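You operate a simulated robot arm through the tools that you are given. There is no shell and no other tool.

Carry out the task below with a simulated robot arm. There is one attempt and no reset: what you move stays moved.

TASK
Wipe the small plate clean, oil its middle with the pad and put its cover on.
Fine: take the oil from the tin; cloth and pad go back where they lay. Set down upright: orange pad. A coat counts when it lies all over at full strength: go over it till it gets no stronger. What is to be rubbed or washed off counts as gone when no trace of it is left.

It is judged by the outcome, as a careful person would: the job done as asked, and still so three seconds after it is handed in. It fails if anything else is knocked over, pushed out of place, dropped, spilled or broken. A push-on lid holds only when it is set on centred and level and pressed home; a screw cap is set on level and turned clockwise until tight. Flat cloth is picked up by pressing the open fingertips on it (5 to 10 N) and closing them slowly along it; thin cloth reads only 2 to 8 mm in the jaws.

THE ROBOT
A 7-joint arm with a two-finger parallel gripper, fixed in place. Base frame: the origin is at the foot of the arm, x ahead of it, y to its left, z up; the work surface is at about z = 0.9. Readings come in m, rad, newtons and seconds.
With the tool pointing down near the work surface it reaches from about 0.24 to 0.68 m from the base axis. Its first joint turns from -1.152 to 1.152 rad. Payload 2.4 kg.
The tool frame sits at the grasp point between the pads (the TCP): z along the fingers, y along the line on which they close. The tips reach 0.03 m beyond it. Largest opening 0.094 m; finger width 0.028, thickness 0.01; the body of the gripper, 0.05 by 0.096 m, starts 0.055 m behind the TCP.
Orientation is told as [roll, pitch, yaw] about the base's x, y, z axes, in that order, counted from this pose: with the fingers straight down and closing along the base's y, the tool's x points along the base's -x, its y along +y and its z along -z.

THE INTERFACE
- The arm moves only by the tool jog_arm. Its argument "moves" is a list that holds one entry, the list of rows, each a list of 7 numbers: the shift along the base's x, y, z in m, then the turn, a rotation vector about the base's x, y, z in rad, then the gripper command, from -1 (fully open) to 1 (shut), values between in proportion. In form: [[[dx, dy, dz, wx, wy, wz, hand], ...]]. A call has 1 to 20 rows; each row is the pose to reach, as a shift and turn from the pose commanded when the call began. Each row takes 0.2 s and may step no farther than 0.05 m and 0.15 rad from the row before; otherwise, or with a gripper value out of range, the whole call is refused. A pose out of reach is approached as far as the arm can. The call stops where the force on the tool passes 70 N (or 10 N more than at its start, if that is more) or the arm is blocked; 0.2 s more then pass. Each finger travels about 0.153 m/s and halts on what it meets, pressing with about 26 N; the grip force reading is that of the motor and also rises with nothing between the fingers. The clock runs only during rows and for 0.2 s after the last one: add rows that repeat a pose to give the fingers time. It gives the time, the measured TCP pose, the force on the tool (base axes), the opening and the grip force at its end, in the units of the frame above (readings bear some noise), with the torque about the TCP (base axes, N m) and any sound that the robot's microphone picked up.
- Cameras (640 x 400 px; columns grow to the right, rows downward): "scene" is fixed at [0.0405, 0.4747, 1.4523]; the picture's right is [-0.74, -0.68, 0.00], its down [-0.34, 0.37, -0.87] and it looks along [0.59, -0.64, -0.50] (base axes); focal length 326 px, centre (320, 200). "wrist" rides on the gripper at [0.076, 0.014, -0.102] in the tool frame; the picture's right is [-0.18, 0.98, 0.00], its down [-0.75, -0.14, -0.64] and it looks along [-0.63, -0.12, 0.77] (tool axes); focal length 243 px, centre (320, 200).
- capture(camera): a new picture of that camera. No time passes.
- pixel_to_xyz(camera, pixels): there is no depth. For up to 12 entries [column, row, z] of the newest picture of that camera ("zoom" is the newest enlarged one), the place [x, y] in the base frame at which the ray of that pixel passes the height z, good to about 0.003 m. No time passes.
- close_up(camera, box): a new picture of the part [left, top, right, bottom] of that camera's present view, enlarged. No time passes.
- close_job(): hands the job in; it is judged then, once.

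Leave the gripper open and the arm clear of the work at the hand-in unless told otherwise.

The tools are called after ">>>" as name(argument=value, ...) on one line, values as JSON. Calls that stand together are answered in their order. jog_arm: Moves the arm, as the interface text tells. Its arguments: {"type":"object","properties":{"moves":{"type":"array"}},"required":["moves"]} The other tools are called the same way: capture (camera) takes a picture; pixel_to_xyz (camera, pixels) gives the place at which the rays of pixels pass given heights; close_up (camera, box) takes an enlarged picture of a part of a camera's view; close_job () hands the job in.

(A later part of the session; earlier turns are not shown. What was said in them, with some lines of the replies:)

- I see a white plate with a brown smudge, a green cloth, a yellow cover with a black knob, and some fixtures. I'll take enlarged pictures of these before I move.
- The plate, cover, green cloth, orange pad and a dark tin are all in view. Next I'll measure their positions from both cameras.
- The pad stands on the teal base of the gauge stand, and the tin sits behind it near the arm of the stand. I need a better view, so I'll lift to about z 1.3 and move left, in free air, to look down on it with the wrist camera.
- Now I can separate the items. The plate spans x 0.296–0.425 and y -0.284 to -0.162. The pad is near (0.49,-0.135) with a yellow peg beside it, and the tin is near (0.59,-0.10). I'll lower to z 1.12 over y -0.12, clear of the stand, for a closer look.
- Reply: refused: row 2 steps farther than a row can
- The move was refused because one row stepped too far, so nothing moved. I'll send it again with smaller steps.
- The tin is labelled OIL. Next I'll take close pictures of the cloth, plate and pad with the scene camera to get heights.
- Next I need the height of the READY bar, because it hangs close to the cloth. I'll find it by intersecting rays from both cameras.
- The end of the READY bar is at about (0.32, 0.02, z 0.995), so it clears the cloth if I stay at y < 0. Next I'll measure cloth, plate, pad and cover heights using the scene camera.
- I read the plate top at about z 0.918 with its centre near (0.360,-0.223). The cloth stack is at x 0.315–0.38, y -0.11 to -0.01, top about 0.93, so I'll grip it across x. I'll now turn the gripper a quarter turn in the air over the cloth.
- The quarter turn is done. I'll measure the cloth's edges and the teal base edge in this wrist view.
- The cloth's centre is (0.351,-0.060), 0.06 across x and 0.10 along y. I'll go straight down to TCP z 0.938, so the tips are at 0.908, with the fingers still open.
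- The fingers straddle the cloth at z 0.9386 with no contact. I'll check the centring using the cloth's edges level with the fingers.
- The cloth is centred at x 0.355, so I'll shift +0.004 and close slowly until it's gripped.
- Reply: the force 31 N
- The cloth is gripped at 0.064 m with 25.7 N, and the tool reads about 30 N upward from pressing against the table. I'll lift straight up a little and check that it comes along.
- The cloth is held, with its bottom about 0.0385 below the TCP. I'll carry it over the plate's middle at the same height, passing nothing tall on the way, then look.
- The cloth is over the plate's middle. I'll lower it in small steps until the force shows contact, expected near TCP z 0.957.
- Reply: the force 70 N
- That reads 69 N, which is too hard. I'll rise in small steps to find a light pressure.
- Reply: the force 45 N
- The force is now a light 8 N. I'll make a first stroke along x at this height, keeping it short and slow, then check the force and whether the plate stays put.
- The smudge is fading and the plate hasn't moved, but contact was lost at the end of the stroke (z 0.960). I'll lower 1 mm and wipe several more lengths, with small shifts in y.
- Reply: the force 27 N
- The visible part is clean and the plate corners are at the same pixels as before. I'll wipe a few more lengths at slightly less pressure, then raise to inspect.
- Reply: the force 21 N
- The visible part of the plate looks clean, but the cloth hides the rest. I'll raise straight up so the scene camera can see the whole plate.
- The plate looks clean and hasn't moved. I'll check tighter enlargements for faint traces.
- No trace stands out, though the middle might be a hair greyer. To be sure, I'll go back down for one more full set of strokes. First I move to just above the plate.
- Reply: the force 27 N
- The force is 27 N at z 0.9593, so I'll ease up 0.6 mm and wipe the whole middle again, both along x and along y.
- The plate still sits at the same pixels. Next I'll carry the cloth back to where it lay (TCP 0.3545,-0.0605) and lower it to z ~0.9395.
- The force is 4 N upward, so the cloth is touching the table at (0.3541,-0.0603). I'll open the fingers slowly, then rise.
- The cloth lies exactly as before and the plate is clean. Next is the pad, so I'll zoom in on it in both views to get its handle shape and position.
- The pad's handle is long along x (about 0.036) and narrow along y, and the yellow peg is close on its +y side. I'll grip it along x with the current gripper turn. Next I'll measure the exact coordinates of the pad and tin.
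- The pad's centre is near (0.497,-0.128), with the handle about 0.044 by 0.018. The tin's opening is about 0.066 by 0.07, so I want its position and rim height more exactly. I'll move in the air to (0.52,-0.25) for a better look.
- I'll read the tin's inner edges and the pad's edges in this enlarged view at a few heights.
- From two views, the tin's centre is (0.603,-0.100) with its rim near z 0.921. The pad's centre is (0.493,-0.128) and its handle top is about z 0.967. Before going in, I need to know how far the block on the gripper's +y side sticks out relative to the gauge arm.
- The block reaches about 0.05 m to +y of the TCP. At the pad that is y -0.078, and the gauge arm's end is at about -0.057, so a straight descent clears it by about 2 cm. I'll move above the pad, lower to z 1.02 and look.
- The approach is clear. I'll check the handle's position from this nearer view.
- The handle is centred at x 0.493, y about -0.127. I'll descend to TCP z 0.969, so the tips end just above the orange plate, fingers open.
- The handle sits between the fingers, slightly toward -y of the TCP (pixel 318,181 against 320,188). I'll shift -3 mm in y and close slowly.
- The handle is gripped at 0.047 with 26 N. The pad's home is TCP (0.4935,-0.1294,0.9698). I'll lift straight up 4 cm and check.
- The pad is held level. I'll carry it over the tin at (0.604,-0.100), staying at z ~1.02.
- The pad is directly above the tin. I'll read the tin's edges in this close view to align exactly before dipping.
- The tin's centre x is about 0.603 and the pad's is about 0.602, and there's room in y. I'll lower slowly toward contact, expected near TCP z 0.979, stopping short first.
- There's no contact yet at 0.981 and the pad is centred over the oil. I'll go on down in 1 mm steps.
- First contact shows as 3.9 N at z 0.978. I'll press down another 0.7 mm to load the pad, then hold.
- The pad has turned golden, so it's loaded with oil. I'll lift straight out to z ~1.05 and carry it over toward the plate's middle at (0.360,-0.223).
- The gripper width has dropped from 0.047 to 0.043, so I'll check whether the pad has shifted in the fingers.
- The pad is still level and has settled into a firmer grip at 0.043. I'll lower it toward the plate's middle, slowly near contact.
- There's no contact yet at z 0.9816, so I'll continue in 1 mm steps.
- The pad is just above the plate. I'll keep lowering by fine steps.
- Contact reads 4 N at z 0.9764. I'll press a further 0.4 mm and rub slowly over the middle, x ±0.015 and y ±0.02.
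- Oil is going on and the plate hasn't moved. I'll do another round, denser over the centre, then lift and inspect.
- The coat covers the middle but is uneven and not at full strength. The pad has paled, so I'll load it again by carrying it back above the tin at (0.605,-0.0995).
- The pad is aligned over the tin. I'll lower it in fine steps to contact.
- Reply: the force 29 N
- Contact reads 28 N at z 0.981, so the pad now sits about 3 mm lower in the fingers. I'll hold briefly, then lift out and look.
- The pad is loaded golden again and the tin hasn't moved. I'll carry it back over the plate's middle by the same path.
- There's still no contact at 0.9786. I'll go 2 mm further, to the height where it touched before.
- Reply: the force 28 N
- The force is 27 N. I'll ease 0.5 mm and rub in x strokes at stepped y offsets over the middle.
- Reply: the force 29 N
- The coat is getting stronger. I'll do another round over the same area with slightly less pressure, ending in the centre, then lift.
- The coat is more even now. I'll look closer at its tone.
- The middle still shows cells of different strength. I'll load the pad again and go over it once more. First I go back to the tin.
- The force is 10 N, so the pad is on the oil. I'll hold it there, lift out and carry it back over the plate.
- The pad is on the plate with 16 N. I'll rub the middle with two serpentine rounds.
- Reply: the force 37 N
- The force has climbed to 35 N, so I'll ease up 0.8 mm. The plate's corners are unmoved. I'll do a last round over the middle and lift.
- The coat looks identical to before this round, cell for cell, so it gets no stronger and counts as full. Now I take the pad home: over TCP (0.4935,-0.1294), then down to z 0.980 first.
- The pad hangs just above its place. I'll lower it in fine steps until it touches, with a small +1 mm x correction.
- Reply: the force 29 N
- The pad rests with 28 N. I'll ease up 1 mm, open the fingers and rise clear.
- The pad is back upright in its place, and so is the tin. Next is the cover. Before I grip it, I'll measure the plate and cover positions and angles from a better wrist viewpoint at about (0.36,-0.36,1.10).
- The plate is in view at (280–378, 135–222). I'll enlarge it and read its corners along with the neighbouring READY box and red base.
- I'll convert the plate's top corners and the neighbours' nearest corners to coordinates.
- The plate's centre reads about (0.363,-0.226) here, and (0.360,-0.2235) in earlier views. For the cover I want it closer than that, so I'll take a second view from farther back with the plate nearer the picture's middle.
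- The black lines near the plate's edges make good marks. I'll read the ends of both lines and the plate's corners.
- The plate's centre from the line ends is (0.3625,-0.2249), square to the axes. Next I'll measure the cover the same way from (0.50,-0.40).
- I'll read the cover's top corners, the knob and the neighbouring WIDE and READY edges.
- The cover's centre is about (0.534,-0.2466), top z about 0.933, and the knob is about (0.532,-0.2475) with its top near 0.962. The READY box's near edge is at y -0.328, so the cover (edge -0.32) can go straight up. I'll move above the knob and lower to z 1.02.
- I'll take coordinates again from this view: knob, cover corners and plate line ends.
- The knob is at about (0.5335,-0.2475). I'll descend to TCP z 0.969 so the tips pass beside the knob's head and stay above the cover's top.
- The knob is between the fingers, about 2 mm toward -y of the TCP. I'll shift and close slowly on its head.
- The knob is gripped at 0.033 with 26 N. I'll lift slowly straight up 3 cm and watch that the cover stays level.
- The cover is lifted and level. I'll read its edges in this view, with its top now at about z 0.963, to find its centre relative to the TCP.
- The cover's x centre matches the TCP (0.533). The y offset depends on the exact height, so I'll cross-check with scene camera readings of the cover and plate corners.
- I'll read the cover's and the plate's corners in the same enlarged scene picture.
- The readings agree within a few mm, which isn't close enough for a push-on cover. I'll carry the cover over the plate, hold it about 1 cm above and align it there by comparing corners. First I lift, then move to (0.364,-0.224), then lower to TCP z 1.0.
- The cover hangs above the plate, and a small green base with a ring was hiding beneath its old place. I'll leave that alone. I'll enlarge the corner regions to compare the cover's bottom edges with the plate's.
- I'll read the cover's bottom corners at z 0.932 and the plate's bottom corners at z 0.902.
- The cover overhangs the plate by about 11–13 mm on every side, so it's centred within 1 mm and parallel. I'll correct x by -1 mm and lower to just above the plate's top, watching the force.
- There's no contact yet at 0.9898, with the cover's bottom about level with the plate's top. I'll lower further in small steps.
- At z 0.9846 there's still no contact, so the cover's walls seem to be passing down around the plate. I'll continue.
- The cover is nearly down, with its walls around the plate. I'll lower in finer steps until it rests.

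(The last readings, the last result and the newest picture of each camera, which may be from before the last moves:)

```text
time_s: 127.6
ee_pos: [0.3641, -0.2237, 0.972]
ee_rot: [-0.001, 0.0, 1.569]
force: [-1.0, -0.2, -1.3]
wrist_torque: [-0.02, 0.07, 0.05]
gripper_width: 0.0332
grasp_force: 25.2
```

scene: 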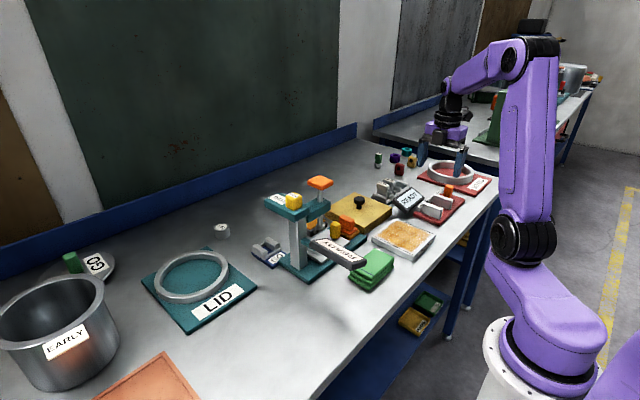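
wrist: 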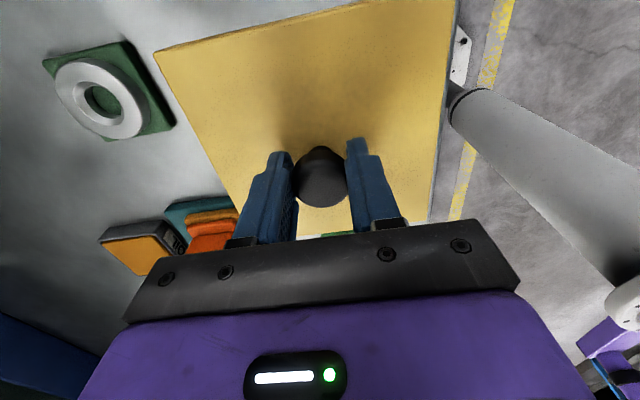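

>>> jog_arm(moves=[[[0, 0, -0.001, 0, 0, 0, 0.6], [0, 0, -0.002, 0, 0, 0, 0.6], [0, 0, -0.0025, 0, 0, 0, 0.6], [0, 0, -0.0025, 0, 0, 0, 0.6]]])

```text
time_s: 128.6
ee_pos: [0.3636, -0.2229, 0.9693]
ee_rot: [-0.003, 0.0, 1.57]
force: [-6.9, 3.1, 26.2]
wrist_torque: [0.14, 0.13, 0.01]
gripper_width: 0.0328
grasp_force: 26.0
```

The cover rests fully down: TCP z 0.9693, the same height as when it stood on the table, with 26 N. I'll ease, open the fingers and rise.

>>> jog_arm(moves=[[[0, 0, 0.001, 0, 0, 0, 0.6], [0, 0, 0.001, 0, 0, 0, 0.2], [0, 0, 0.001, 0, 0, 0, 0], [0, 0, 0.001, 0, 0, 0, -0.3], [0, 0, 0.001, 0, 0, 0, -0.6], [0, 0, 0.001, 0, 0, 0, -1], [0, 0, 0.001, 0, 0, 0, -1], [0, 0, 0.02, 0, 0, 0, -1], [0, 0, 0.06, 0, 0, 0, -1], [0, 0, 0.08, 0, 0, 0, -1], [0, 0, 0.08, 0, 0, 0, -1]]])

>>> capture(camera="wrist")

>>> close_up(camera="scene", box=[350, 190, 470, 270])

```text
time_s: 131.0
ee_pos: [0.3639, -0.2233, 1.0487]
ee_rot: [-0.001, 0.0, 1.571]
force: [0.2, 0.2, -0.5]
wrist_torque: [-0.02, -0.02, -0.03]
gripper_width: 0.0941
grasp_force: 0.0
```

```text
taken
```

wrist: 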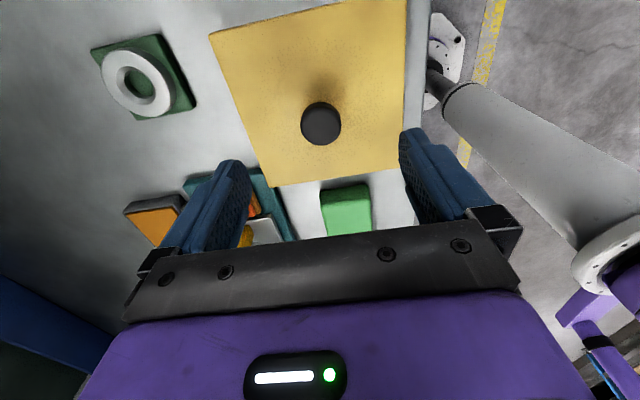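

```text
5.00 times, centred on (410, 230) of scene
```

zoom: 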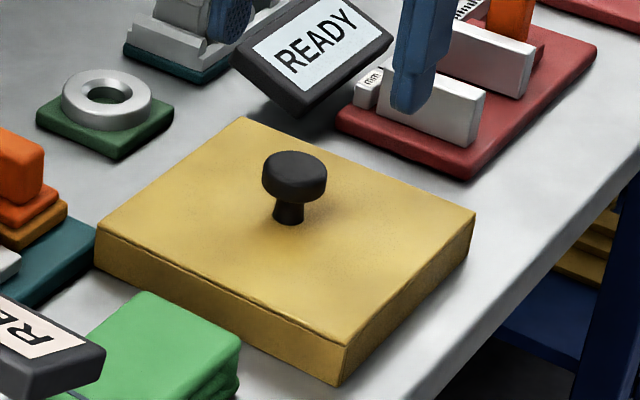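

The cover sits level over the plate. To be sure it's home, I'll press the knob's top with closed fingertips. I need the knob's centre (321,124) in coordinates first.

>>> pixel_to_xyz(camera="wrist", pixels=[[321, 124, 0.962], [321, 124, 0.958], [210, 32, 0.93], [406, 0, 0.93], [402, 168, 0.93], [271, 187, 0.93]])

>>> jog_arm(moves=[[[0, 0, 0, 0, 0, 0, 0], [0, 0, 0, 0, 0, 0, 1], [0, 0, 0, 0, 0, 0, 1], [0, 0, 0, 0, 0, 0, 1]]])

```text
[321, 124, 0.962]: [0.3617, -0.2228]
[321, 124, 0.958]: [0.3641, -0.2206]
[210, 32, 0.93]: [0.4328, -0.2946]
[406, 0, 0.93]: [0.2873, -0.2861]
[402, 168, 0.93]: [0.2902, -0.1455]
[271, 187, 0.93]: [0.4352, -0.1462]
```

```text
time_s: 132.0
ee_pos: [0.3647, -0.2228, 1.0489]
ee_rot: [0.0, 0.001, 1.571]
force: [1.1, 0.1, 0.2]
wrist_torque: [0.01, 0.0, -0.02]
gripper_width: 0.0
grasp_force: 26.1
```

The knob's centre is (0.363,-0.222), directly beneath the closed fingertips. I'll lower to just above it.

>>> jog_arm(moves=[[[-0.001, 0, -0.03, 0, 0, 0, 1], [-0.001, 0, -0.045, 0, 0, 0, 1], [-0.001, 0, -0.052, 0, 0, 0, 1], [-0.001, 0, -0.054, 0, 0, 0, 1]]])

```text
time_s: 133.0
ee_pos: [0.3618, -0.2236, 0.9946]
ee_rot: [-0.001, 0.0, 1.57]
force: [0.6, 0.5, 0.7]
wrist_torque: [0.0, -0.03, -0.02]
gripper_width: 0.0
grasp_force: 26.3
```

>>> jog_arm(moves=[[[0, 0, -0.001, 0, 0, 0, 1], [0, 0, -0.002, 0, 0, 0, 1], [0, 0, -0.003, 0, 0, 0, 1], [0, 0, -0.003, 0, 0, 0, 1]]])

```text
time_s: 134.0
ee_pos: [0.3633, -0.2231, 0.9946]
ee_rot: [-0.005, 0.002, 1.57]
force: [-10.0, 3.9, 50.6]
wrist_torque: [0.32, 0.37, 0.07]
gripper_width: 0.0
grasp_force: 25.9
```

I pressed with 50 N and it didn't sink at all, so the cover is home. I'll rise straight up, open the hand and move clear.

>>> jog_arm(moves=[[[0, 0, 0.005, 0, 0, 0, 1], [0, 0, 0.04, 0, 0, 0, 1], [0, 0, 0.09, 0, 0, 0, 1], [0, 0, 0.14, 0, 0, 0, 0], [0, 0, 0.19, 0, 0, 0, -1], [-0.02, -0.03, 0.21, 0, 0, 0, -1], [-0.04, -0.06, 0.22, 0, 0, 0, -1], [-0.04, -0.1, 0.22, 0, 0, 0, -1], [-0.04, -0.1, 0.22, 0, 0, 0, -1]]])

>>> capture(camera="scene")

>>> capture(camera="wrist")

>>> close_up(camera="scene", box=[300, 180, 460, 300])

```text
time_s: 136.0
ee_pos: [0.3224, -0.3237, 1.2114]
ee_rot: [0.001, 0.001, 1.572]
force: [-0.3, -0.3, 0.2]
wrist_torque: [0.0, 0.01, -0.01]
gripper_width: 0.0942
grasp_force: 0.0
```

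```text
taken
```

scene: 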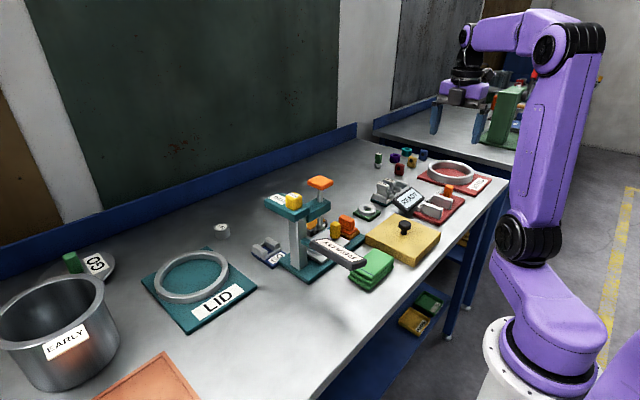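

```text
taken
```

wrist: 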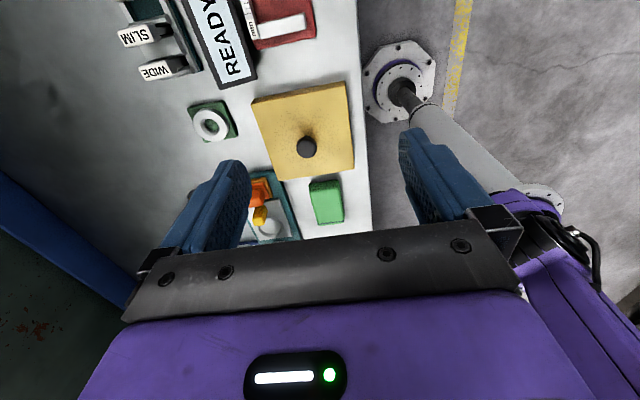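

```text
3.33 times, centred on (380, 240) of scene
```

zoom: 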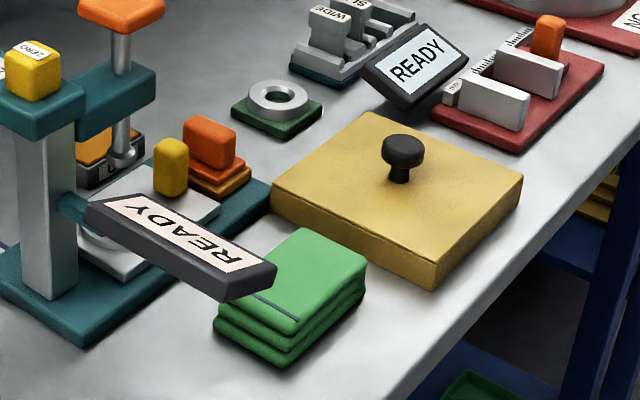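

Everything is in order. The cover is on the plate, the cloth and the upright pad are back in their places, the tin and its neighbours haven't moved, and the hand is open and clear. I'll hand in the job.

>>> close_job()

```text
The job is handed in.
```

The small plate is wiped clean, its middle is oiled and its cover is on. I've handed the job in, but no verdict came back.

- **Wiping:** I saw no trace of the brown smudge after the first wipe, and I went over the plate once more to be safe.
- **Oiling:** I loaded the pad from the tin three times. After the third round the coat looked the same as after the second, so I took it to be at full strength. The coat still shows small differences in tone, and it reaches somewhat beyond the middle, close to the black line on the side facing the cloth.
- **Cover:** It went down over the plate centred and level. I then pressed the knob with about 50 N and it sank no further.
- **Put back:** The cloth lies where it lay. The orange pad is upright in its old place, and its underside is now stained with oil.

Lifting the cover uncovered a small green base with a ring, which I left alone. I saw nothing knocked over or pushed out of place, and the gripper is open and clear of the work.
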